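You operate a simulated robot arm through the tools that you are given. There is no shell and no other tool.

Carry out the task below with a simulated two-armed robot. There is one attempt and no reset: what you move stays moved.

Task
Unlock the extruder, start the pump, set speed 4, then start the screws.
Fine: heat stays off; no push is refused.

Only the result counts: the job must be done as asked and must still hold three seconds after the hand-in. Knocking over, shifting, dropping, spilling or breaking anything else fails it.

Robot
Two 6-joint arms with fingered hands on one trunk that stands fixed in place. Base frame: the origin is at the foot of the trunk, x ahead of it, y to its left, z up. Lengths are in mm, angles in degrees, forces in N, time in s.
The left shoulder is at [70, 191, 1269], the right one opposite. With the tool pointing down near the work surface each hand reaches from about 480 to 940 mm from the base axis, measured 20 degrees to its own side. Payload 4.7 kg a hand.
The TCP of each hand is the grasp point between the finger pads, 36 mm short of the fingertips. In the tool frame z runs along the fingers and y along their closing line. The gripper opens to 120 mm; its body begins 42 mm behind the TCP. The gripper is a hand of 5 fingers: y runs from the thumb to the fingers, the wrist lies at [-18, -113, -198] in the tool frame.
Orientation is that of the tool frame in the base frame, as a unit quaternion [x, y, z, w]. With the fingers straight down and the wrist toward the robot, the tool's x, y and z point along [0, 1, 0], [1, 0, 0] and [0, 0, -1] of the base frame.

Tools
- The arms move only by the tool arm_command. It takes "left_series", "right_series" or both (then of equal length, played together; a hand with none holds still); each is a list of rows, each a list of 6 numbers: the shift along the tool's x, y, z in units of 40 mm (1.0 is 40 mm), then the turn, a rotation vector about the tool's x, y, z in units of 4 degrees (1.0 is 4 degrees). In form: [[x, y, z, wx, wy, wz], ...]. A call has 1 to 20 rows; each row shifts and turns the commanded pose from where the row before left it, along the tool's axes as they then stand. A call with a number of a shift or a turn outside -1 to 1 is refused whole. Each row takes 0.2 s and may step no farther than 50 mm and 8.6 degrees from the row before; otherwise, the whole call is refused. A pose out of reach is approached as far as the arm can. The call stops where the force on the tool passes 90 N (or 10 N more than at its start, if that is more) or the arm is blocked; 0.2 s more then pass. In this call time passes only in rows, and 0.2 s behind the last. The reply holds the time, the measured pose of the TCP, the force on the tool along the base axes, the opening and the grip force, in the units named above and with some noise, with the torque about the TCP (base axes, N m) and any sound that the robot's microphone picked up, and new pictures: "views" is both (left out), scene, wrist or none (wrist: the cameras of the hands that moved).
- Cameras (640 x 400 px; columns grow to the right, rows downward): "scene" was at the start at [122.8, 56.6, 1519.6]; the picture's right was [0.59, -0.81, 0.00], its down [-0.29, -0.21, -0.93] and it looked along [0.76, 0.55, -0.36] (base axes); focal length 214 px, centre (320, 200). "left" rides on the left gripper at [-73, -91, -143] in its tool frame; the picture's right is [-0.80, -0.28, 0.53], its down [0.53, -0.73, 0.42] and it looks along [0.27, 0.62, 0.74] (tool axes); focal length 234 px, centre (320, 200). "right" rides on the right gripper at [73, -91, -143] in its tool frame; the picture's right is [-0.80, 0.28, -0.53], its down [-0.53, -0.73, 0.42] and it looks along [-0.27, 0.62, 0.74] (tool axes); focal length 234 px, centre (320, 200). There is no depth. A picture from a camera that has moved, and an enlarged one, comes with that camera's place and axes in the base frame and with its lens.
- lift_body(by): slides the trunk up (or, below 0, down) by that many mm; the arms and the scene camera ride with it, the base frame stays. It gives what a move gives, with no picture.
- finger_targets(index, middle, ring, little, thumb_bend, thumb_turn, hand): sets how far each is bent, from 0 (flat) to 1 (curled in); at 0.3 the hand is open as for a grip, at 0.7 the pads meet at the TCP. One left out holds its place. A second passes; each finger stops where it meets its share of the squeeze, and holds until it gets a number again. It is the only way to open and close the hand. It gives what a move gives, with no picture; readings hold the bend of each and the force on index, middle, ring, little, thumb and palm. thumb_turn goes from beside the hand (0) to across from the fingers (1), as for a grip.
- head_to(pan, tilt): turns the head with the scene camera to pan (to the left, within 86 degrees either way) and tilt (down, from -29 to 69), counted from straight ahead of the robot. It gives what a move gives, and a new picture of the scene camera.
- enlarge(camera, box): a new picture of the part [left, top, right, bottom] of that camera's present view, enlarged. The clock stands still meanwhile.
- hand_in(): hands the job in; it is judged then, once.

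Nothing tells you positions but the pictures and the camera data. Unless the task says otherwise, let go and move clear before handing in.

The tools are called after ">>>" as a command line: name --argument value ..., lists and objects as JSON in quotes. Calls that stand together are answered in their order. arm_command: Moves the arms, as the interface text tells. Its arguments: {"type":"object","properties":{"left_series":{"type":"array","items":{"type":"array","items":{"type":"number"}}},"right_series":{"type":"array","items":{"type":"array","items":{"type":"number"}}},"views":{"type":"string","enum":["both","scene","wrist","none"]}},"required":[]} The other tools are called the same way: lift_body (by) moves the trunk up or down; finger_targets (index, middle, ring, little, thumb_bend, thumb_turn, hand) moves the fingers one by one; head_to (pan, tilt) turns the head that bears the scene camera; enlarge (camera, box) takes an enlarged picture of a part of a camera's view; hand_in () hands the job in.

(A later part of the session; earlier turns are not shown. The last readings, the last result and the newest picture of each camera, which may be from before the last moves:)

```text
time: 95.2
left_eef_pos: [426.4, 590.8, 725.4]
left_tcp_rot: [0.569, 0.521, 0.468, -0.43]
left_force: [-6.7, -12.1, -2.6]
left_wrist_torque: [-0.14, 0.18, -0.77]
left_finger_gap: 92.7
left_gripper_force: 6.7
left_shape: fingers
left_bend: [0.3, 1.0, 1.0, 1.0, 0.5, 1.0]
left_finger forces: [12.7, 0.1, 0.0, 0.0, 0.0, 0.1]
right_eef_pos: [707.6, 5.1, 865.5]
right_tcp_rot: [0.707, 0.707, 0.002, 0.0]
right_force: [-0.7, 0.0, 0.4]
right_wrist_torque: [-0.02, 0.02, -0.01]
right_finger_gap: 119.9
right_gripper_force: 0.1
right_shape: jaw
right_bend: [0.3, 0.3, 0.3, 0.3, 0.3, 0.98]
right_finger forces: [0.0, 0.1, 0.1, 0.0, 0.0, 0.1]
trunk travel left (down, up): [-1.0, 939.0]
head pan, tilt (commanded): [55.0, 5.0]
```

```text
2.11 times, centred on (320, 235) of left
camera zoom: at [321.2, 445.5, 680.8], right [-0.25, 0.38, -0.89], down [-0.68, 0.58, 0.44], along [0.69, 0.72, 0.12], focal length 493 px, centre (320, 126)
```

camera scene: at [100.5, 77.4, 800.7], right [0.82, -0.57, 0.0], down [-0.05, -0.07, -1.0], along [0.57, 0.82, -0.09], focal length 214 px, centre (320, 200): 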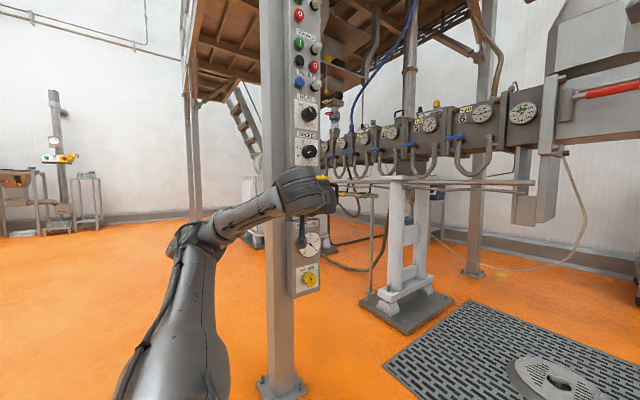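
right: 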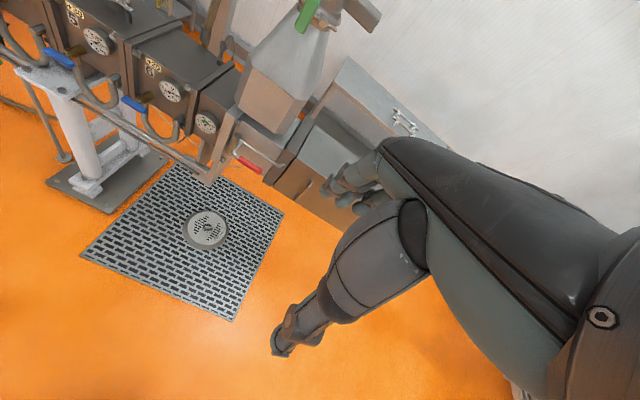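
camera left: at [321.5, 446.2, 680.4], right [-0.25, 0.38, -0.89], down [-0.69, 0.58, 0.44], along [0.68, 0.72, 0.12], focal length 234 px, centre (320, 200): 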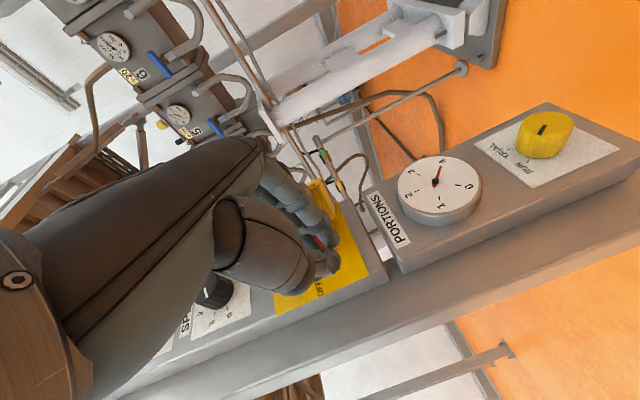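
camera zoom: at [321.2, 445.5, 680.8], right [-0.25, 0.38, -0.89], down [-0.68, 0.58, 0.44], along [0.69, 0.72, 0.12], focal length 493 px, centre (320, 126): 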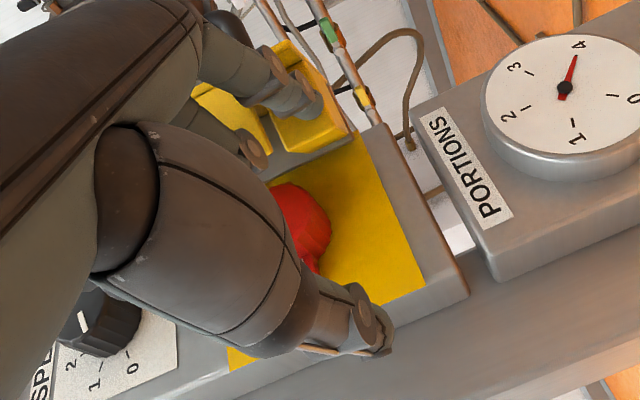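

With the index open it rests on the door block. I'll pinch index and thumb together as a slim poker (other fingers curled), then advance below the lever.

>>> finger_targets --hand "left" --index 0.7 --thumb_bend 0.7

>>> arm_command --left_series '[[0.05, 0.08, 0.2, 0, 0, 0], [0.05, 0.08, 0.2, 0, 0, 0]]' --views "both"

>>> enlarge --camera "left" --box '[220, 140, 420, 330]'

```text
time: 96.2
left_eef_pos: [426.1, 591.9, 724.6]
left_tcp_rot: [0.57, 0.522, 0.468, -0.429]
left_force: [0.0, 0.6, 0.4]
left_wrist_torque: [-0.01, 0.0, 0.02]
left_finger_gap: 4.8
left_gripper_force: 0.1
left_shape: fingers
left_bend: [0.7, 1.0, 1.0, 1.0, 0.7, 1.0]
left_finger forces: [0.1, 0.0, 0.0, 0.0, 0.1, 0.1]
right_eef_pos: [708.8, 4.1, 865.0]
right_tcp_rot: [0.708, 0.707, 0.001, 0.001]
right_force: [0.4, -1.0, 0.2]
right_wrist_torque: [-0.03, -0.02, -0.03]
right_finger_gap: 119.8
right_gripper_force: 0.0
right_shape: jaw
right_bend: [0.3, 0.3, 0.3, 0.3, 0.3, 0.98]
right_finger forces: [0.0, 0.0, 0.1, 0.1, 0.0, 0.0]
trunk travel left (down, up): [-1.0, 939.0]
head pan, tilt (commanded): [55.0, 5.0]
```

```text
time: 96.8
left_eef_pos: [434.4, 606.4, 725.3]
left_tcp_rot: [0.569, 0.523, 0.466, -0.43]
left_force: [0.9, 0.1, 0.0]
left_wrist_torque: [0.02, -0.01, 0.01]
left_finger_gap: 4.5
left_gripper_force: 0.0
left_shape: fingers
left_bend: [0.7, 1.0, 1.0, 1.0, 0.7, 1.0]
left_finger forces: [0.1, 0.0, 0.0, 0.0, 0.0, 0.0]
right_eef_pos: [708.5, 4.4, 864.7]
right_tcp_rot: [0.707, 0.707, 0.001, 0.0]
right_force: [-0.2, 0.1, -0.7]
right_wrist_torque: [-0.05, 0.0, -0.01]
right_finger_gap: 120.1
right_gripper_force: 0.0
right_shape: jaw
right_bend: [0.3, 0.3, 0.3, 0.3, 0.3, 0.98]
right_finger forces: [0.0, 0.1, 0.0, 0.0, 0.1, 0.0]
trunk travel left (down, up): [-1.0, 939.0]
head pan, tilt (commanded): [55.0, 5.0]
camera scene: at [100.1, 77.0, 800.8], right [0.82, -0.57, 0.0], down [-0.05, -0.07, -1.0], along [0.57, 0.82, -0.09], focal length 214 px, centre (320, 200)
camera left: at [330.5, 460.3, 681.0], right [-0.25, 0.38, -0.89], down [-0.69, 0.58, 0.44], along [0.68, 0.72, 0.12], focal length 234 px, centre (320, 200)
```

scene: 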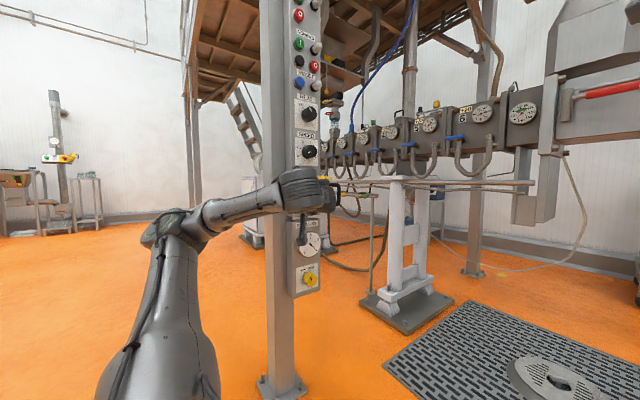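
left: 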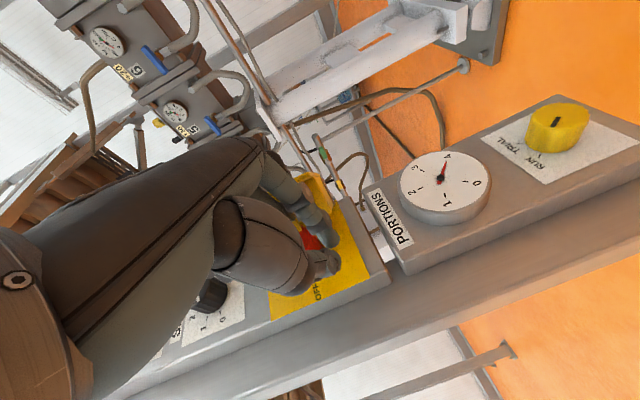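

```text
2.11 times, centred on (320, 235) of left
camera zoom: at [330.5, 460.3, 681.0], right [-0.25, 0.38, -0.89], down [-0.69, 0.58, 0.44], along [0.68, 0.72, 0.12], focal length 493 px, centre (320, 126)
```

zoom: 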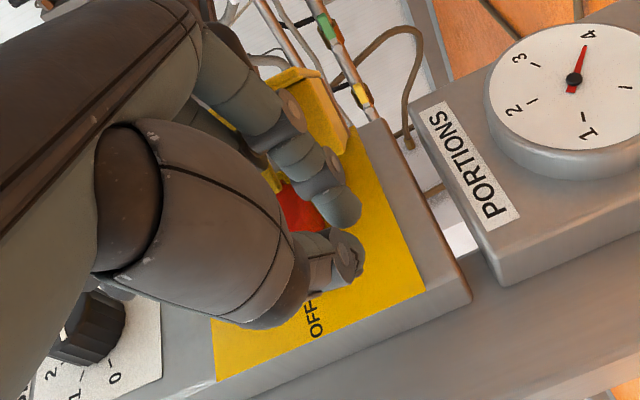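

The poker (index+thumb) is below the lever and free. I'll advance ~28 mm so it reaches under the lever.

>>> arm_command --left_series '[[0.04, 0.05, 0.23, 0, 0, 0], [0.04, 0.05, 0.23, 0, 0, 0], [0.04, 0.05, 0.23, 0, 0, 0]]' --views "wrist"

>>> enlarge --camera "left" --box '[220, 140, 420, 330]'

```text
time: 97.6
left_eef_pos: [444.8, 613.0, 720.8]
left_tcp_rot: [0.569, 0.522, 0.467, -0.431]
left_force: [-13.2, -15.3, -4.0]
left_wrist_torque: [0.22, -0.09, -0.51]
left_finger_gap: 4.5
left_gripper_force: 9.7
left_shape: fingers
left_bend: [0.7, 1.0, 1.0, 1.0, 0.7, 1.0]
left_finger forces: [0.0, 19.9, 0.1, 0.0, 0.0, 0.0]
left hand out of reach, approached as far as the arm can: row 1, 2, 3
right_eef_pos: [708.5, 3.8, 865.3]
right_tcp_rot: [0.707, 0.707, 0.001, -0.001]
right_force: [-0.1, 0.5, 0.2]
right_wrist_torque: [0.0, -0.01, -0.01]
right_finger_gap: 120.2
right_gripper_force: 0.0
right_shape: jaw
right_bend: [0.3, 0.3, 0.3, 0.3, 0.3, 0.98]
right_finger forces: [0.0, 0.0, 0.0, 0.0, 0.0, 0.0]
trunk travel left (down, up): [-1.0, 939.0]
head pan, tilt (commanded): [55.0, 5.0]
camera left: at [340.6, 466.2, 676.8], right [-0.25, 0.38, -0.89], down [-0.69, 0.58, 0.44], along [0.68, 0.72, 0.12], focal length 234 px, centre (320, 200)
```

left: 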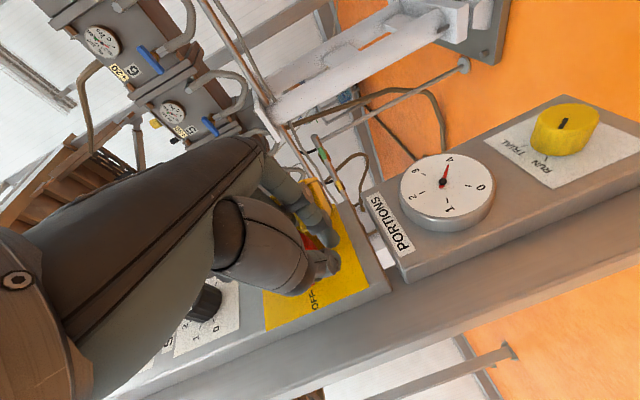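

```text
2.11 times, centred on (320, 235) of left
camera zoom: at [340.6, 466.2, 676.8], right [-0.25, 0.38, -0.89], down [-0.69, 0.58, 0.44], along [0.68, 0.72, 0.12], focal length 493 px, centre (320, 126)
```

zoom: 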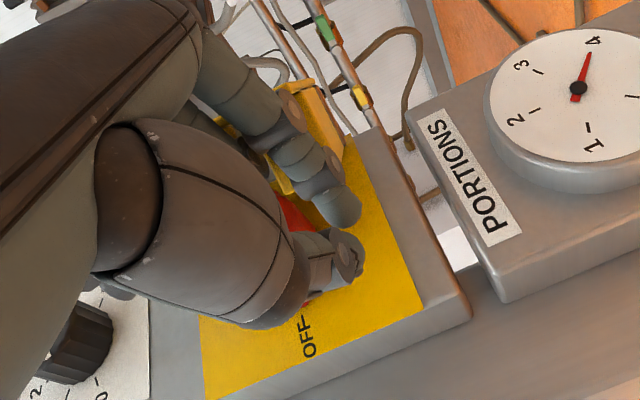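

A curled knuckle touches the door's guard block. I'll use it to push the door further open, moving along the door's tangent (+x, slightly −y).

>>> arm_command --left_series '[[0, 0.2, -0.08, 0, 0, 0], [0, 0.2, -0.08, 0, 0, 0], [0, 0.2, -0.06, 0, 0, 0]]' --views "wrist"

>>> enlarge --camera "left" --box '[220, 140, 420, 330]'

```text
time: 98.4
left_eef_pos: [463.9, 604.1, 724.8]
left_tcp_rot: [0.569, 0.519, 0.472, -0.429]
left_force: [-35.4, -59.5, -15.5]
left_wrist_torque: [1.42, -0.18, -1.65]
left_finger_gap: 1.2
left_gripper_force: 34.1
left_shape: fingers
left_bend: [0.7, 1.0, 1.0, 1.0, 0.7, 1.0]
left_finger forces: [9.0, 30.8, 27.9, 0.1, 0.0, 0.1]
left hand out of reach, approached as far as the arm can: row 3
right_eef_pos: [706.6, 0.8, 866.4]
right_tcp_rot: [0.708, 0.706, 0.003, 0.0]
right_force: [-0.1, 0.1, 0.0]
right_wrist_torque: [-0.06, -0.01, 0.04]
right_finger_gap: 119.8
right_gripper_force: 0.1
right_shape: jaw
right_bend: [0.3, 0.3, 0.3, 0.3, 0.3, 0.98]
right_finger forces: [0.1, 0.0, 0.0, 0.1, 0.1, 0.1]
trunk travel left (down, up): [-1.0, 939.0]
head pan, tilt (commanded): [55.0, 5.0]
camera left: at [359.3, 459.9, 678.0], right [-0.24, 0.39, -0.89], down [-0.68, 0.58, 0.44], along [0.69, 0.71, 0.12], focal length 234 px, centre (320, 200)
```

left: 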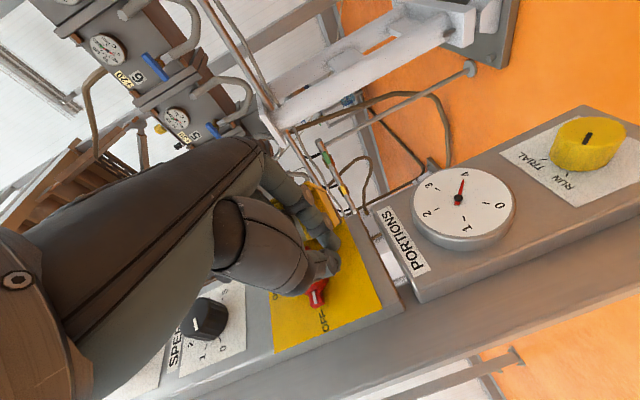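

```text
2.11 times, centred on (320, 235) of left
camera zoom: at [359.3, 459.9, 678.0], right [-0.24, 0.39, -0.89], down [-0.68, 0.58, 0.44], along [0.69, 0.71, 0.12], focal length 493 px, centre (320, 126)
```

zoom: 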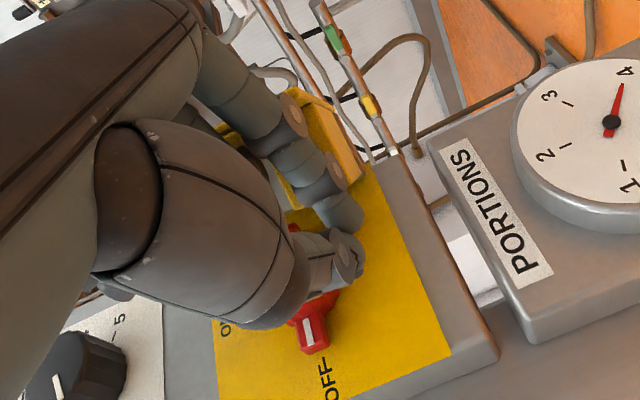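

>>> enlarge --camera "scene" --box '[270, 140, 370, 240]'

>>> arm_command --left_series '[[0, 0.1, -0.2, 0, 0, 0], [0, 0.22, -0.05, -0.5, 0, 0.1], [0, 0.22, -0.03, -0.5, 0, 0.1]]' --views "wrist"

>>> enlarge --camera "left" --box '[220, 140, 420, 330]'

```text
4.00 times, centred on (320, 190) of scene
camera zoom: at [98.2, 72.8, 801.1], right [0.82, -0.57, 0.0], down [-0.05, -0.07, -1.0], along [0.57, 0.82, -0.08], focal length 858 px, centre (320, 240)
```

zoom: 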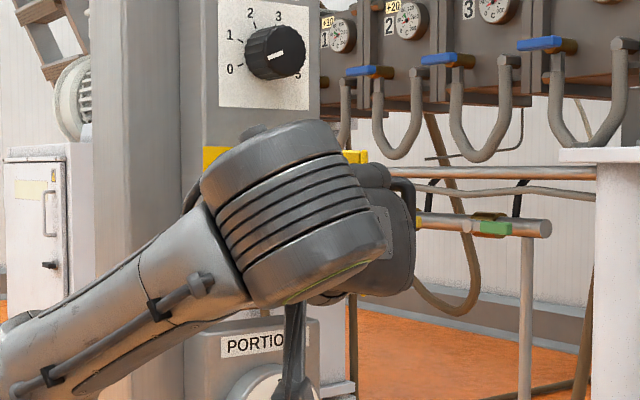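

```text
time: 99.2
left_eef_pos: [483.1, 598.1, 724.9]
left_tcp_rot: [0.586, 0.499, 0.486, -0.414]
left_force: [-34.1, -66.7, -14.8]
left_wrist_torque: [1.75, -0.24, -0.99]
left_finger_gap: 0.0
left_gripper_force: 39.9
left_shape: fingers
left_bend: [0.71, 1.0, 1.0, 1.0, 0.68, 1.0]
left_finger forces: [14.4, 28.3, 38.0, 0.0, 0.0, 0.0]
left hand out of reach, approached as far as the arm can: row 1
right_eef_pos: [707.4, 0.2, 866.0]
right_tcp_rot: [0.709, 0.705, 0.004, -0.001]
right_force: [0.6, 0.3, 1.0]
right_wrist_torque: [0.02, -0.02, 0.02]
right_finger_gap: 119.7
right_gripper_force: 0.2
right_shape: jaw
right_bend: [0.3, 0.3, 0.3, 0.3, 0.3, 0.98]
right_finger forces: [0.0, 0.1, 0.0, 0.0, 0.0, 0.0]
trunk travel left (down, up): [-1.0, 939.0]
head pan, tilt (commanded): [55.0, 5.0]
camera left: at [367.7, 461.4, 678.9], right [-0.22, 0.41, -0.89], down [-0.64, 0.63, 0.45], along [0.74, 0.66, 0.12], focal length 234 px, centre (320, 200)
```

left: 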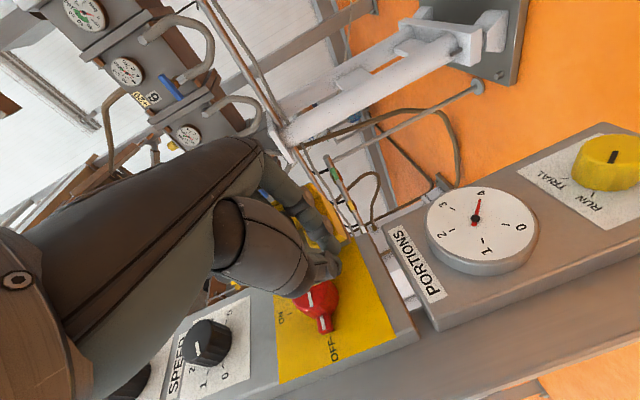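

```text
2.11 times, centred on (320, 235) of left
camera zoom: at [367.7, 461.4, 678.9], right [-0.22, 0.41, -0.89], down [-0.64, 0.63, 0.45], along [0.74, 0.66, 0.12], focal length 493 px, centre (320, 126)
```

zoom: 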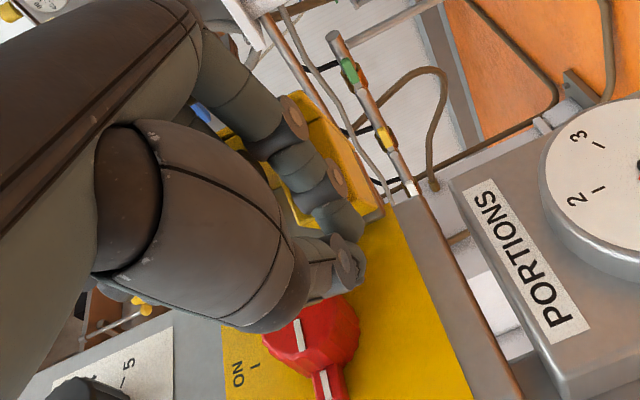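

The door is now about 90° open. I'll keep pushing to +x with a little retreat to unload the y force.

>>> arm_command --left_series '[[0, 0.2, -0.1, -0.5, 0, 0.1], [0, 0.22, -0.06, -0.5, 0, 0.1], [0, 0.22, -0.04, -0.5, 0, 0.1]]' --views "wrist"

>>> enlarge --camera "left" --box '[220, 140, 420, 330]'

```text
time: 100.0
left_eef_pos: [506.1, 589.3, 725.5]
left_tcp_rot: [0.612, 0.469, 0.504, -0.388]
left_force: [-8.1, -42.7, 4.3]
left_wrist_torque: [0.42, 0.0, -0.89]
left_finger_gap: 0.4
left_gripper_force: 22.8
left_shape: fingers
left_bend: [0.71, 1.0, 1.0, 1.0, 0.68, 1.0]
left_finger forces: [10.7, 35.3, 0.0, 0.1, 0.1, 0.0]
right_eef_pos: [707.3, 2.6, 865.0]
right_tcp_rot: [0.707, 0.707, 0.003, -0.001]
right_force: [0.4, 0.1, -0.3]
right_wrist_torque: [-0.01, 0.05, 0.01]
right_finger_gap: 120.0
right_gripper_force: 0.1
right_shape: jaw
right_bend: [0.3, 0.3, 0.3, 0.3, 0.3, 0.98]
right_finger forces: [0.1, 0.1, 0.0, 0.1, 0.0, 0.1]
trunk travel left (down, up): [-1.0, 939.0]
head pan, tilt (commanded): [55.0, 5.0]
camera left: at [378.2, 464.8, 679.7], right [-0.18, 0.43, -0.89], down [-0.57, 0.69, 0.45], along [0.8, 0.59, 0.12], focal length 234 px, centre (320, 200)
```

left: 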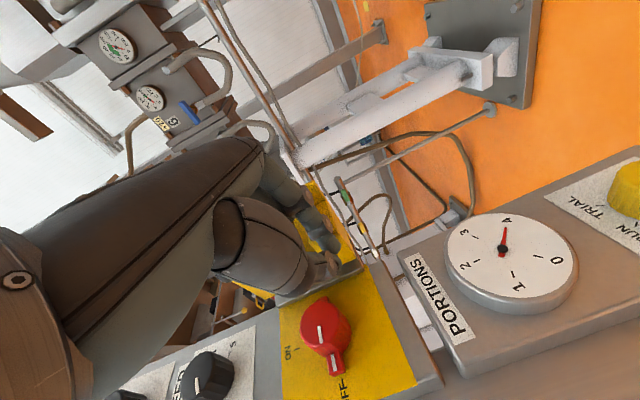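

```text
2.11 times, centred on (320, 235) of left
camera zoom: at [378.2, 464.8, 679.7], right [-0.18, 0.43, -0.89], down [-0.57, 0.69, 0.45], along [0.8, 0.59, 0.12], focal length 493 px, centre (320, 126)
```

zoom: 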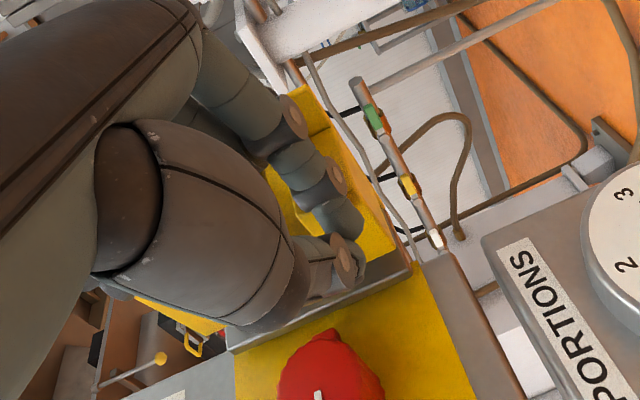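

The door is past 100°. A few more steps to swing it well clear.

>>> arm_command --left_series '[[0, 0.2, 0.0, 0, 0, 0], [0, 0.2, 0.03, 0, 0, 0], [0, 0.2, 0.05, 0, 0, 0], [0, 0.2, 0.06, 0, 0, 0]]' --views "both"

```text
time: 101.0
left_eef_pos: [538.4, 592.7, 721.8]
left_tcp_rot: [0.612, 0.473, 0.5, -0.389]
left_force: [-1.1, 0.5, 0.0]
left_wrist_torque: [-0.05, -0.01, -0.02]
left_finger_gap: 4.6
left_gripper_force: 0.0
left_shape: fingers
left_bend: [0.7, 1.0, 1.0, 1.0, 0.7, 1.0]
left_finger forces: [0.0, 0.0, 0.0, 0.0, 0.0, 0.0]
right_eef_pos: [707.4, 7.7, 866.5]
right_tcp_rot: [0.706, 0.708, 0.0, 0.001]
right_force: [-0.3, 0.0, 0.3]
right_wrist_torque: [-0.04, -0.08, -0.02]
right_finger_gap: 119.9
right_gripper_force: 0.1
right_shape: jaw
right_bend: [0.3, 0.3, 0.3, 0.3, 0.3, 0.98]
right_finger forces: [0.0, 0.0, 0.1, 0.0, 0.0, 0.0]
trunk travel left (down, up): [-1.0, 939.0]
head pan, tilt (commanded): [55.0, 5.0]
camera scene: at [99.8, 78.6, 800.6], right [0.82, -0.57, 0.0], down [-0.05, -0.07, -1.0], along [0.57, 0.82, -0.09], focal length 214 px, centre (320, 200)
camera left: at [410.8, 465.9, 677.7], right [-0.18, 0.42, -0.89], down [-0.58, 0.69, 0.44], along [0.8, 0.6, 0.11], focal length 234 px, centre (320, 200)
```

scene: 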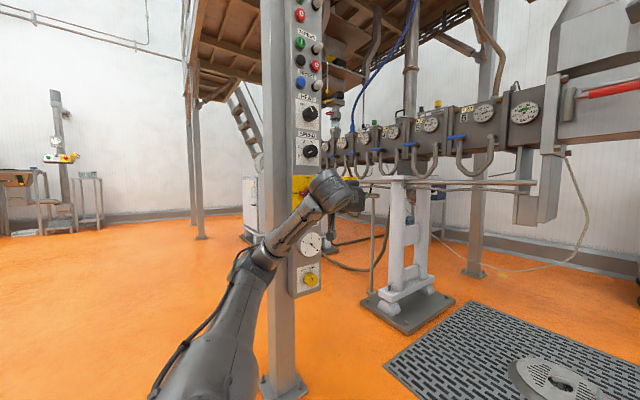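
left: 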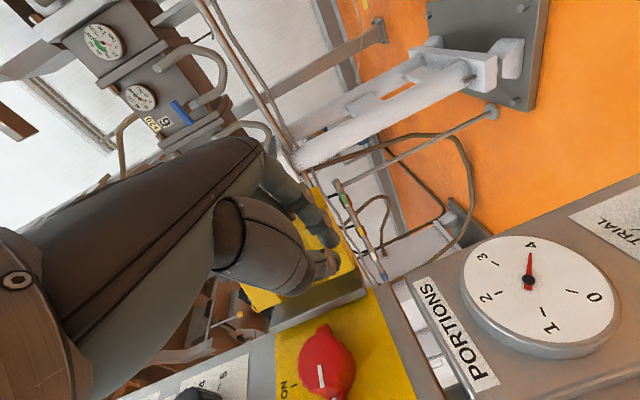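

The door has swung well clear and nothing is touching. Now I'll move the hand left, below the lever, and look at the open isolator.

>>> arm_command --left_series '[[0, -0.25, -0.1, 0, 0, 0], [0, -0.25, -0.1, 0, 0, 0], [0, -0.25, -0.05, 0, 0, 0], [0, -0.25, 0, 0, 0, 0], [0, -0.25, 0, 0, 0, 0], [0, -0.25, 0, 0, 0, 0], [0, -0.25, 0, 0, 0, 0]]' --views "both"

>>> enlarge --camera "scene" --box '[270, 140, 370, 240]'

```text
time: 102.6
left_eef_pos: [479.9, 596.0, 724.0]
left_tcp_rot: [0.614, 0.47, 0.502, -0.387]
left_force: [0.9, -0.1, 0.0]
left_wrist_torque: [-0.01, 0.01, -0.03]
left_finger_gap: 4.4
left_gripper_force: 0.1
left_shape: fingers
left_bend: [0.7, 1.0, 1.0, 1.0, 0.7, 1.0]
left_finger forces: [0.1, 0.0, 0.0, 0.0, 0.0, 0.0]
left hand out of reach, approached as far as the arm can: row 7
right_eef_pos: [708.6, 5.3, 864.2]
right_tcp_rot: [0.707, 0.707, 0.0, 0.0]
right_force: [-0.3, 0.9, 0.6]
right_wrist_torque: [-0.02, 0.0, -0.01]
right_finger_gap: 120.0
right_gripper_force: 0.1
right_shape: jaw
right_bend: [0.3, 0.3, 0.3, 0.3, 0.3, 0.98]
right_finger forces: [0.1, 0.0, 0.1, 0.1, 0.0, 0.0]
trunk travel left (down, up): [-1.0, 939.0]
head pan, tilt (commanded): [55.0, 5.0]
camera scene: at [100.2, 77.0, 800.7], right [0.82, -0.57, 0.0], down [-0.05, -0.07, -1.0], along [0.57, 0.82, -0.09], focal length 214 px, centre (320, 200)
camera left: at [351.2, 469.8, 679.7], right [-0.18, 0.42, -0.89], down [-0.57, 0.69, 0.44], along [0.8, 0.59, 0.12], focal length 234 px, centre (320, 200)
```

scene: 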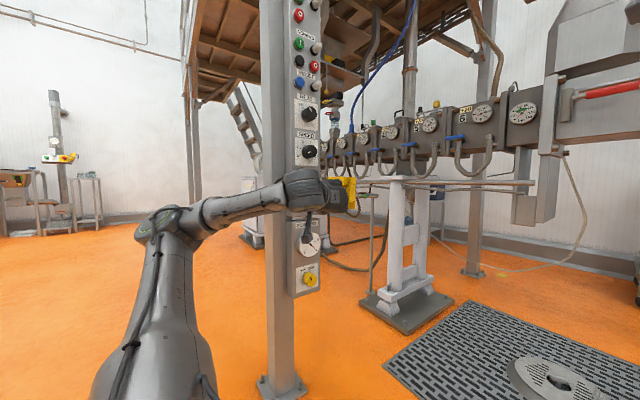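
left: 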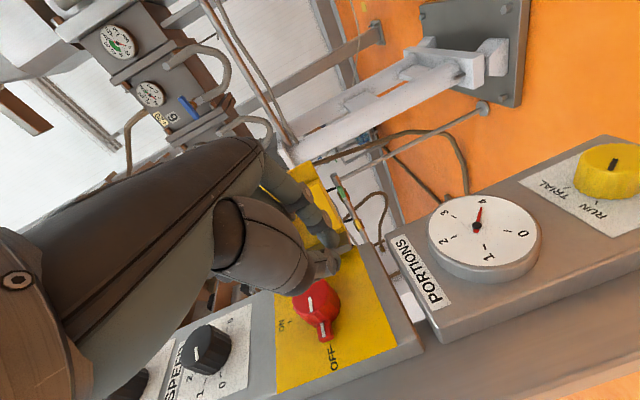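

```text
4.00 times, centred on (320, 190) of scene
camera zoom: at [100.2, 77.0, 800.7], right [0.82, -0.57, 0.0], down [-0.05, -0.07, -1.0], along [0.57, 0.82, -0.09], focal length 858 px, centre (320, 240)
```

zoom: 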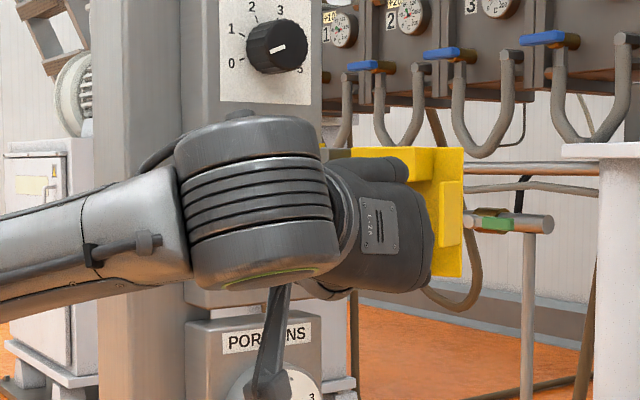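

The door stays open beyond 100° and the isolator is unobstructed: centre ≈ [484, 675, 755], lever tip ≈ [441, 668, 751]. I'll test reaching forward below it.

>>> arm_command --left_series '[[-0.08, -0.05, 0.2, 0, 0, 0], [-0.08, -0.05, 0.2, 0, 0, 0], [-0.05, -0.1, 0.2, 0, 0, 0]]' --views "wrist"

```text
time: 103.4
left_eef_pos: [478.2, 595.8, 723.8]
left_tcp_rot: [0.614, 0.47, 0.502, -0.387]
left_force: [-1.0, -0.1, -0.7]
left_wrist_torque: [-0.04, -0.01, 0.01]
left_finger_gap: 4.2
left_gripper_force: 0.0
left_shape: fingers
left_bend: [0.7, 1.0, 1.0, 1.0, 0.7, 1.0]
left_finger forces: [0.0, 0.0, 0.0, 0.0, 0.1, 0.0]
left hand out of reach, approached as far as the arm can: row 1, 2, 3
right_eef_pos: [708.5, 5.7, 864.3]
right_tcp_rot: [0.707, 0.707, 0.001, 0.001]
right_force: [-0.2, 0.8, 0.5]
right_wrist_torque: [0.03, 0.05, 0.0]
right_finger_gap: 119.9
right_gripper_force: 0.0
right_shape: jaw
right_bend: [0.3, 0.3, 0.3, 0.3, 0.3, 0.98]
right_finger forces: [0.1, 0.0, 0.1, 0.0, 0.1, 0.0]
trunk travel left (down, up): [-1.0, 939.0]
head pan, tilt (commanded): [55.0, 5.0]
camera left: at [351.1, 470.0, 679.7], right [-0.18, 0.42, -0.89], down [-0.57, 0.69, 0.44], along [0.8, 0.59, 0.12], focal length 234 px, centre (320, 200)
```

left: 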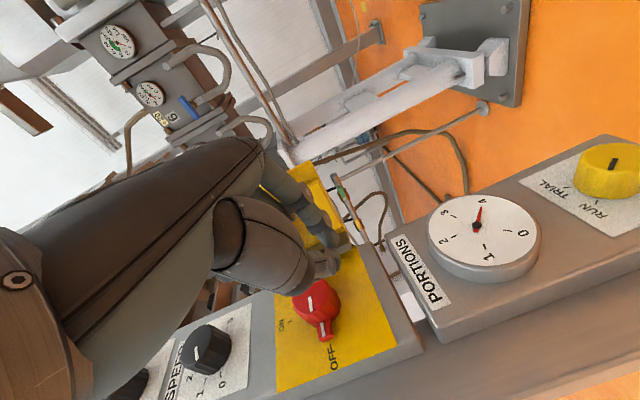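

>>> arm_command --left_series '[[0, -0.05, 0.05, 0.98, 0, -0.19], [0, -0.05, 0.05, 0.98, 0, -0.19], [0, -0.05, 0.05, 0.98, 0, -0.19]]' --views "none"

>>> arm_command --left_series '[[0, -0.15, 0.15, 0, 0, 0], [0, -0.15, 0.15, 0, 0, 0], [0, -0.15, 0.15, 0, 0, 0]]' --views "both"

```text
time: 104.2
left_eef_pos: [467.5, 620.1, 719.0]
left_tcp_rot: [0.561, 0.531, 0.46, -0.437]
left_force: [-0.7, -1.2, 0.6]
left_wrist_torque: [0.0, 0.0, 0.04]
left_finger_gap: 4.4
left_gripper_force: 0.0
left_shape: fingers
left_bend: [0.7, 1.0, 1.0, 1.0, 0.7, 1.0]
left_finger forces: [0.1, 0.1, 0.0, 0.1, 0.1, 0.0]
left hand out of reach, approached as far as the arm can: row 3
right_eef_pos: [708.0, 4.5, 864.8]
right_tcp_rot: [0.708, 0.706, 0.0, 0.001]
right_force: [-1.1, -0.3, -0.7]
right_wrist_torque: [-0.01, 0.02, 0.0]
right_finger_gap: 120.0
right_gripper_force: 0.0
right_shape: jaw
right_bend: [0.3, 0.3, 0.3, 0.3, 0.3, 0.98]
right_finger forces: [0.0, 0.0, 0.0, 0.0, 0.1, 0.1]
trunk travel left (down, up): [-1.0, 939.0]
head pan, tilt (commanded): [55.0, 5.0]
```

```text
time: 105.0
left_eef_pos: [454.4, 631.6, 714.7]
left_tcp_rot: [0.562, 0.531, 0.459, -0.438]
left_force: [-0.2, 0.5, 1.0]
left_wrist_torque: [0.02, 0.0, -0.01]
left_finger_gap: 4.3
left_gripper_force: 0.0
left_shape: fingers
left_bend: [0.7, 1.0, 1.0, 1.0, 0.7, 1.0]
left_finger forces: [0.1, 0.0, 0.1, 0.0, 0.1, 0.1]
left hand out of reach, approached as far as the arm can: row 3
right_eef_pos: [708.7, 4.0, 864.9]
right_tcp_rot: [0.708, 0.707, 0.001, 0.001]
right_force: [-0.2, -0.2, 0.1]
right_wrist_torque: [-0.02, 0.01, 0.05]
right_finger_gap: 120.0
right_gripper_force: 0.0
right_shape: jaw
right_bend: [0.3, 0.3, 0.3, 0.3, 0.3, 0.98]
right_finger forces: [0.0, 0.1, 0.1, 0.0, 0.0, 0.0]
trunk travel left (down, up): [-1.0, 939.0]
head pan, tilt (commanded): [55.0, 5.0]
camera scene: at [100.1, 77.0, 800.7], right [0.82, -0.57, 0.0], down [-0.05, -0.07, -1.0], along [0.57, 0.82, -0.09], focal length 214 px, centre (320, 200)
camera left: at [355.5, 480.8, 670.7], right [-0.26, 0.37, -0.89], down [-0.7, 0.56, 0.44], along [0.66, 0.74, 0.12], focal length 234 px, centre (320, 200)
```

scene: 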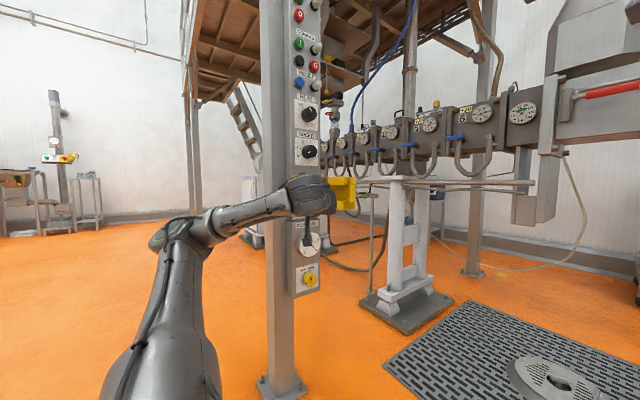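
left: 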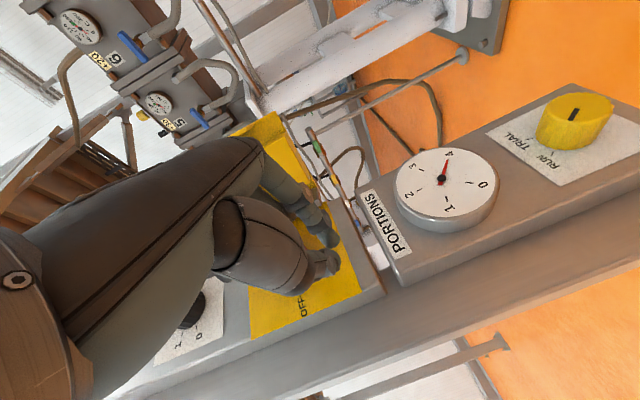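

The poker is now just under the lever with no contact. I'll raise the trunk in small steps to lift the lever.

>>> lift_body --by 20

>>> lift_body --by 10

>>> enlarge --camera "left" --box '[220, 140, 420, 330]'

```text
time: 105.7
left_eef_pos: [453.8, 631.0, 734.7]
left_tcp_rot: [0.561, 0.531, 0.459, -0.439]
left_force: [0.2, -0.7, 0.3]
left_wrist_torque: [-0.02, 0.0, 0.0]
left_finger_gap: 4.3
left_gripper_force: 0.1
left_shape: fingers
left_bend: [0.7, 1.0, 1.0, 1.0, 0.7, 1.0]
left_finger forces: [0.0, 0.1, 0.0, 0.0, 0.1, 0.0]
right_eef_pos: [709.9, 6.1, 884.7]
right_tcp_rot: [0.707, 0.707, 0.0, 0.001]
right_force: [-0.6, -0.1, -0.4]
right_wrist_torque: [0.02, -0.01, -0.03]
right_finger_gap: 120.0
right_gripper_force: 0.1
right_shape: jaw
right_bend: [0.3, 0.3, 0.3, 0.3, 0.3, 0.98]
right_finger forces: [0.1, 0.1, 0.0, 0.0, 0.0, 0.1]
trunk travel left (down, up): [-21.0, 919.0]
head pan, tilt (commanded): [55.0, 5.0]
```

```text
time: 106.2
left_eef_pos: [453.9, 631.8, 745.4]
left_tcp_rot: [0.56, 0.532, 0.46, -0.438]
left_force: [0.1, -0.1, 0.1]
left_wrist_torque: [0.02, 0.02, 0.01]
left_finger_gap: 4.4
left_gripper_force: 0.1
left_shape: fingers
left_bend: [0.7, 1.0, 1.0, 1.0, 0.7, 1.0]
left_finger forces: [0.0, 0.0, 0.0, 0.0, 0.1, 0.0]
right_eef_pos: [708.1, 5.3, 895.1]
right_tcp_rot: [0.707, 0.707, 0.0, 0.001]
right_force: [0.4, 0.1, 0.1]
right_wrist_torque: [-0.03, 0.01, -0.01]
right_finger_gap: 120.1
right_gripper_force: 0.0
right_shape: jaw
right_bend: [0.3, 0.3, 0.3, 0.3, 0.3, 0.98]
right_finger forces: [0.0, 0.0, 0.1, 0.1, 0.0, 0.0]
trunk travel left (down, up): [-31.0, 909.0]
head pan, tilt (commanded): [55.0, 5.0]
```

```text
2.11 times, centred on (320, 235) of left
camera zoom: at [355.5, 481.1, 700.5], right [-0.26, 0.37, -0.89], down [-0.7, 0.56, 0.44], along [0.66, 0.74, 0.12], focal length 493 px, centre (320, 126)
```

zoom: 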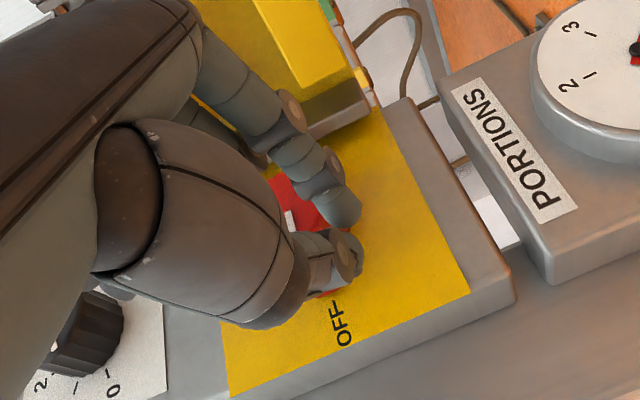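

>>> lift_body --by 8

>>> lift_body --by 8

>>> enlarge --camera "left" --box '[220, 140, 420, 330]'

```text
time: 106.8
left_eef_pos: [454.3, 630.8, 751.4]
left_tcp_rot: [0.56, 0.532, 0.459, -0.439]
left_force: [0.1, 1.2, 0.1]
left_wrist_torque: [0.01, -0.02, 0.0]
left_finger_gap: 4.1
left_gripper_force: 0.1
left_shape: fingers
left_bend: [0.7, 1.0, 1.0, 1.0, 0.7, 1.0]
left_finger forces: [0.1, 0.0, 0.0, 0.0, 0.0, 0.1]
right_eef_pos: [706.8, 5.0, 902.9]
right_tcp_rot: [0.707, 0.707, 0.001, 0.001]
right_force: [1.1, 0.1, 0.2]
right_wrist_torque: [-0.01, 0.01, -0.02]
right_finger_gap: 120.4
right_gripper_force: 0.1
right_shape: jaw
right_bend: [0.3, 0.3, 0.3, 0.3, 0.3, 0.98]
right_finger forces: [0.0, 0.0, 0.0, 0.0, 0.1, 0.0]
trunk travel left (down, up): [-39.0, 901.0]
head pan, tilt (commanded): [55.0, 5.0]
```

```text
time: 107.4
left_eef_pos: [454.1, 631.1, 759.8]
left_tcp_rot: [0.561, 0.532, 0.459, -0.438]
left_force: [0.7, -0.7, -0.6]
left_wrist_torque: [0.03, 0.02, 0.01]
left_finger_gap: 4.3
left_gripper_force: 0.2
left_shape: fingers
left_bend: [0.7, 1.0, 1.0, 1.0, 0.7, 1.0]
left_finger forces: [0.0, 0.0, 0.0, 0.0, 0.0, 0.1]
right_eef_pos: [708.6, 6.0, 912.0]
right_tcp_rot: [0.707, 0.707, 0.001, 0.0]
right_force: [0.6, -0.3, 0.2]
right_wrist_torque: [0.01, -0.01, -0.01]
right_finger_gap: 119.9
right_gripper_force: 0.1
right_shape: jaw
right_bend: [0.3, 0.3, 0.3, 0.3, 0.3, 0.98]
right_finger forces: [0.1, 0.0, 0.1, 0.0, 0.0, 0.0]
trunk travel left (down, up): [-47.0, 893.0]
head pan, tilt (commanded): [55.0, 5.0]
```

```text
2.11 times, centred on (320, 235) of left
camera zoom: at [355.5, 481.1, 716.5], right [-0.26, 0.37, -0.89], down [-0.7, 0.56, 0.44], along [0.66, 0.74, 0.12], focal length 493 px, centre (320, 126)
```

zoom: 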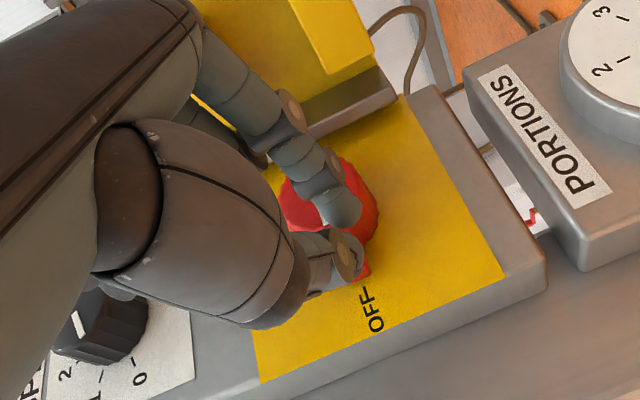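

The poker passed in front of the lever without touching: it needs to be about 25 mm deeper. I'll lower again, go in further, and repeat.

>>> lift_body --by -45

>>> arm_command --left_series '[[0.03, 0, 0.2, 0, 0, 0], [0.03, 0, 0.2, 0, 0, 0], [0.03, 0, 0.2, 0, 0, 0]]' --views "wrist"

>>> enlarge --camera "left" --box '[220, 140, 420, 330]'

```text
time: 108.3
left_eef_pos: [454.4, 629.3, 716.6]
left_tcp_rot: [0.561, 0.532, 0.459, -0.439]
left_force: [0.3, 0.0, 0.0]
left_wrist_torque: [-0.02, 0.03, 0.05]
left_finger_gap: 4.3
left_gripper_force: 0.1
left_shape: fingers
left_bend: [0.7, 1.0, 1.0, 1.0, 0.7, 1.0]
left_finger forces: [0.1, 0.1, 0.1, 0.0, 0.0, 0.1]
right_eef_pos: [708.1, 5.1, 866.0]
right_tcp_rot: [0.707, 0.707, 0.002, 0.002]
right_force: [-0.4, 0.1, 0.1]
right_wrist_torque: [-0.04, -0.01, 0.0]
right_finger_gap: 119.9
right_gripper_force: 0.1
right_shape: jaw
right_bend: [0.3, 0.3, 0.3, 0.3, 0.3, 0.98]
right_finger forces: [0.0, 0.1, 0.0, 0.0, 0.1, 0.1]
trunk travel left (down, up): [-2.0, 938.0]
head pan, tilt (commanded): [55.0, 5.0]
```

```text
time: 109.1
left_eef_pos: [461.1, 637.4, 712.1]
left_tcp_rot: [0.561, 0.531, 0.459, -0.439]
left_force: [0.0, -0.3, 0.0]
left_wrist_torque: [-0.01, 0.0, 0.05]
left_finger_gap: 4.4
left_gripper_force: 0.0
left_shape: fingers
left_bend: [0.7, 1.0, 1.0, 1.0, 0.7, 1.0]
left_finger forces: [0.0, 0.0, 0.0, 0.1, 0.0, 0.1]
left hand out of reach, approached as far as the arm can: row 1, 2, 3
right_eef_pos: [709.2, 5.0, 866.7]
right_tcp_rot: [0.707, 0.707, 0.001, -0.001]
right_force: [0.3, 0.2, -0.1]
right_wrist_torque: [0.02, -0.02, -0.06]
right_finger_gap: 120.0
right_gripper_force: 0.0
right_shape: jaw
right_bend: [0.3, 0.3, 0.3, 0.3, 0.3, 0.98]
right_finger forces: [0.0, 0.0, 0.1, 0.0, 0.1, 0.0]
trunk travel left (down, up): [-2.0, 938.0]
head pan, tilt (commanded): [55.0, 5.0]
camera left: at [362.1, 488.8, 666.7], right [-0.26, 0.37, -0.89], down [-0.7, 0.56, 0.44], along [0.66, 0.74, 0.12], focal length 234 px, centre (320, 200)
```

left: 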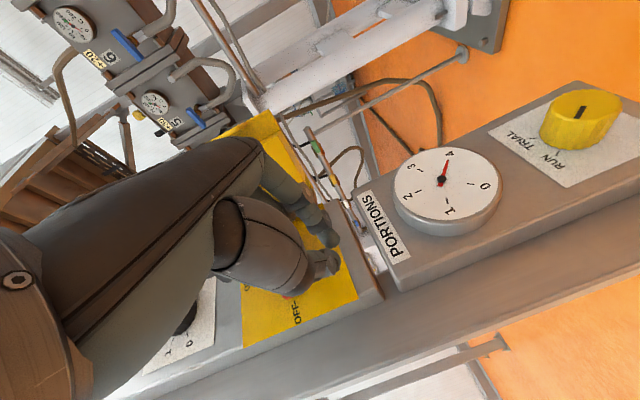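

```text
2.11 times, centred on (320, 235) of left
camera zoom: at [362.1, 488.8, 666.7], right [-0.26, 0.37, -0.89], down [-0.7, 0.56, 0.44], along [0.66, 0.74, 0.12], focal length 493 px, centre (320, 126)
```

zoom: 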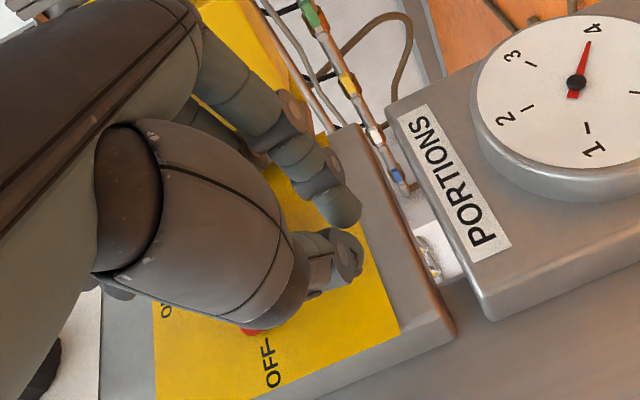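

Turning the yaw a bit more allowed going deeper last time; I'll add another 12° with forward motion.

>>> arm_command --left_series '[[0.02, 0, 0.18, 0.98, 0, -0.19], [0.02, 0, 0.18, 0.98, 0, -0.19], [0.02, 0, 0.18, 0.98, 0, -0.19]]' --views "wrist"

>>> enlarge --camera "left" --box '[220, 140, 420, 330]'

```text
time: 109.9
left_eef_pos: [457.1, 670.2, 707.9]
left_tcp_rot: [0.507, 0.582, 0.417, -0.48]
left_force: [10.2, -59.6, -6.0]
left_wrist_torque: [-0.47, -0.04, 0.06]
left_finger_gap: 1.2
left_gripper_force: 30.4
left_shape: fingers
left_bend: [0.71, 1.0, 1.0, 1.0, 0.7, 1.0]
left_finger forces: [35.8, 0.1, 0.0, 0.0, 25.0, 0.0]
left hand out of reach, approached as far as the arm can: row 2, 3
right_eef_pos: [710.4, -0.3, 864.4]
right_tcp_rot: [0.708, 0.706, 0.001, -0.002]
right_force: [2.0, 0.7, -1.5]
right_wrist_torque: [-0.04, 0.14, 0.02]
right_finger_gap: 120.0
right_gripper_force: 0.0
right_shape: jaw
right_bend: [0.3, 0.3, 0.3, 0.3, 0.3, 0.98]
right_finger forces: [0.1, 0.0, 0.0, 0.1, 0.1, 0.0]
trunk travel left (down, up): [-2.0, 938.0]
head pan, tilt (commanded): [55.0, 5.0]
camera left: at [388.6, 503.7, 661.7], right [-0.33, 0.32, -0.89], down [-0.8, 0.41, 0.44], along [0.51, 0.85, 0.12], focal length 234 px, centre (320, 200)
```

left: 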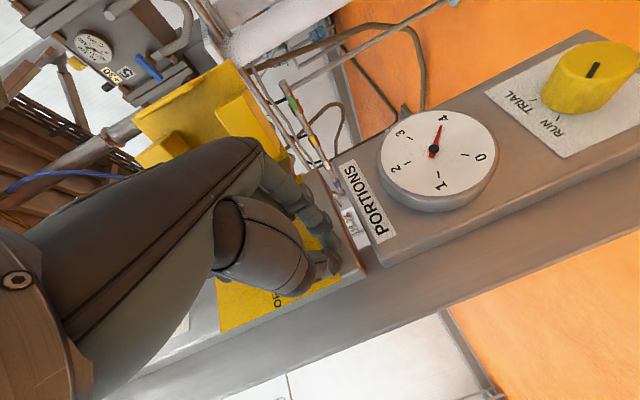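

```text
2.11 times, centred on (320, 235) of left
camera zoom: at [388.6, 503.7, 661.7], right [-0.33, 0.32, -0.89], down [-0.8, 0.41, 0.44], along [0.51, 0.85, 0.12], focal length 493 px, centre (320, 126)
```

zoom: 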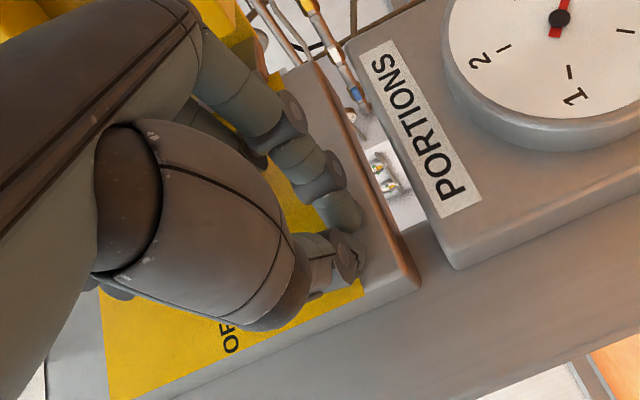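

The tip touched the back plate, so the panel plane is at y≈698 and the tip reaches 28 mm past the TCP. I'll back off 11 mm and lift in small steps.

>>> arm_command --left_series '[[0, 0, -0.28, 0, 0, 0]]' --views "none"

>>> lift_body --by 20

>>> lift_body --by 10

```text
time: 110.3
left_eef_pos: [455.9, 669.8, 706.7]
left_tcp_rot: [0.505, 0.581, 0.416, -0.484]
left_force: [17.7, -87.7, -9.7]
left_wrist_torque: [-0.92, -0.14, -0.04]
left_finger_gap: 0.1
left_gripper_force: 45.0
left_shape: fingers
left_bend: [0.71, 1.0, 1.0, 1.0, 0.7, 1.0]
left_finger forces: [55.0, 0.0, 0.0, 0.0, 34.8, 0.0]
left hand out of reach, approached as far as the arm can: row 1
right_eef_pos: [709.1, 0.3, 863.0]
right_tcp_rot: [0.707, 0.707, 0.002, -0.003]
right_force: [-0.2, 0.3, 0.1]
right_wrist_torque: [0.01, 0.03, 0.02]
right_finger_gap: 120.2
right_gripper_force: 0.0
right_shape: jaw
right_bend: [0.3, 0.3, 0.3, 0.3, 0.3, 0.98]
right_finger forces: [0.1, 0.0, 0.1, 0.0, 0.0, 0.1]
trunk travel left (down, up): [-2.0, 938.0]
head pan, tilt (commanded): [55.0, 5.0]
```

```text
time: 110.8
left_eef_pos: [453.5, 670.1, 720.3]
left_tcp_rot: [0.514, 0.575, 0.413, -0.484]
left_force: [13.2, -78.5, -13.3]
left_wrist_torque: [-1.14, -0.16, -0.07]
left_finger_gap: 0.0
left_gripper_force: 45.7
left_shape: fingers
left_bend: [0.72, 1.0, 1.0, 1.0, 0.71, 0.99]
left_finger forces: [52.4, 1.8, 0.1, 0.0, 36.2, 0.0]
right_eef_pos: [706.6, 7.1, 886.1]
right_tcp_rot: [0.705, 0.709, 0.005, 0.0]
right_force: [-1.6, -0.2, 1.4]
right_wrist_torque: [-0.03, -0.11, -0.03]
right_finger_gap: 120.1
right_gripper_force: 0.1
right_shape: jaw
right_bend: [0.3, 0.3, 0.3, 0.3, 0.3, 0.98]
right_finger forces: [0.0, 0.1, 0.1, 0.0, 0.1, 0.0]
trunk travel left (down, up): [-20.0, 920.0]
head pan, tilt (commanded): [55.0, 5.0]
stopped: the force on the tool passed its limit at 105 N (the readings are from after the stop); the commanded pose is now the measured one
```

```text
time: 111.2
left_eef_pos: [452.5, 669.2, 720.5]
left_tcp_rot: [0.518, 0.575, 0.408, -0.483]
left_force: [5.6, -63.0, -9.0]
left_wrist_torque: [-0.76, -0.06, 0.24]
left_finger_gap: 0.0
left_gripper_force: 34.4
left_shape: fingers
left_bend: [0.71, 1.0, 1.0, 1.0, 0.71, 1.0]
left_finger forces: [33.6, 2.6, 0.1, 0.0, 32.7, 0.1]
right_eef_pos: [709.8, 7.4, 886.8]
right_tcp_rot: [0.704, 0.71, 0.003, -0.001]
right_force: [1.1, -0.2, 0.1]
right_wrist_torque: [0.04, 0.05, 0.03]
right_finger_gap: 120.1
right_gripper_force: 0.1
right_shape: jaw
right_bend: [0.3, 0.3, 0.3, 0.3, 0.3, 0.98]
right_finger forces: [0.1, 0.0, 0.0, 0.1, 0.0, 0.1]
trunk travel left (down, up): [-26.0, 914.0]
head pan, tilt (commanded): [55.0, 5.0]
stopped: the force on the tool passed its limit at 94 N (the readings are from after the stop); the commanded pose is now the measured one
```

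The hand is still pressing on the plate; the retreat needs the yaw reversed. I'll turn back 4–8° while pulling away.

>>> arm_command --left_series '[[0, 0, -0.2, -0.98, 0, 0.19], [0, 0, -0.1, -0.5, 0, 0.1]]' --views "wrist"

>>> enlarge --camera "left" --box '[220, 140, 420, 330]'

```text
time: 111.8
left_eef_pos: [462.2, 647.9, 719.6]
left_tcp_rot: [0.544, 0.553, 0.43, -0.462]
left_force: [-0.1, -0.2, 0.2]
left_wrist_torque: [-0.02, 0.01, 0.0]
left_finger_gap: 3.7
left_gripper_force: 0.0
left_shape: fingers
left_bend: [0.7, 1.0, 1.0, 1.0, 0.7, 1.0]
left_finger forces: [0.0, 0.0, 0.0, 0.0, 0.0, 0.0]
left hand out of reach, approached as far as the arm can: row 2
right_eef_pos: [709.1, 10.4, 889.3]
right_tcp_rot: [0.705, 0.71, 0.002, 0.0]
right_force: [-0.2, -1.2, -0.6]
right_wrist_torque: [0.05, 0.02, 0.02]
right_finger_gap: 120.1
right_gripper_force: 0.0
right_shape: jaw
right_bend: [0.3, 0.3, 0.3, 0.3, 0.3, 0.98]
right_finger forces: [0.0, 0.1, 0.0, 0.0, 0.0, 0.0]
trunk travel left (down, up): [-26.0, 914.0]
head pan, tilt (commanded): [55.0, 5.0]
camera left: at [375.9, 489.6, 677.8], right [-0.32, 0.34, -0.89], down [-0.74, 0.5, 0.45], along [0.59, 0.8, 0.09], focal length 234 px, centre (320, 200)
```

left: 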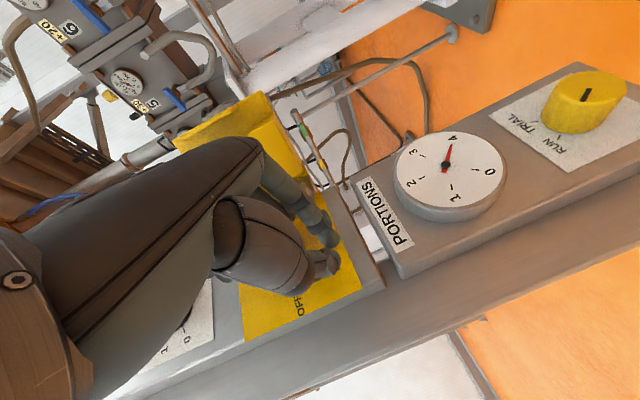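

```text
2.11 times, centred on (320, 235) of left
camera zoom: at [375.9, 489.6, 677.8], right [-0.32, 0.34, -0.89], down [-0.74, 0.5, 0.45], along [0.59, 0.8, 0.09], focal length 493 px, centre (320, 126)
```

zoom: 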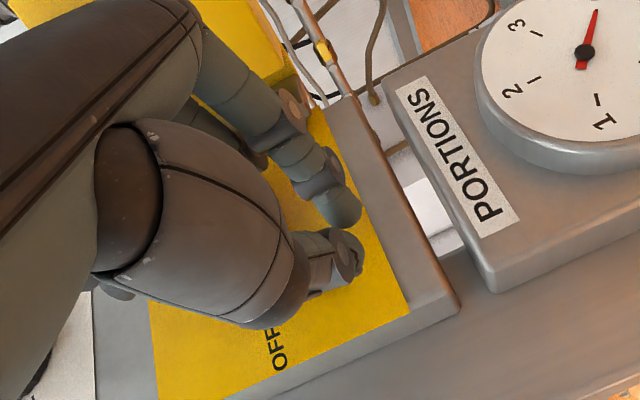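

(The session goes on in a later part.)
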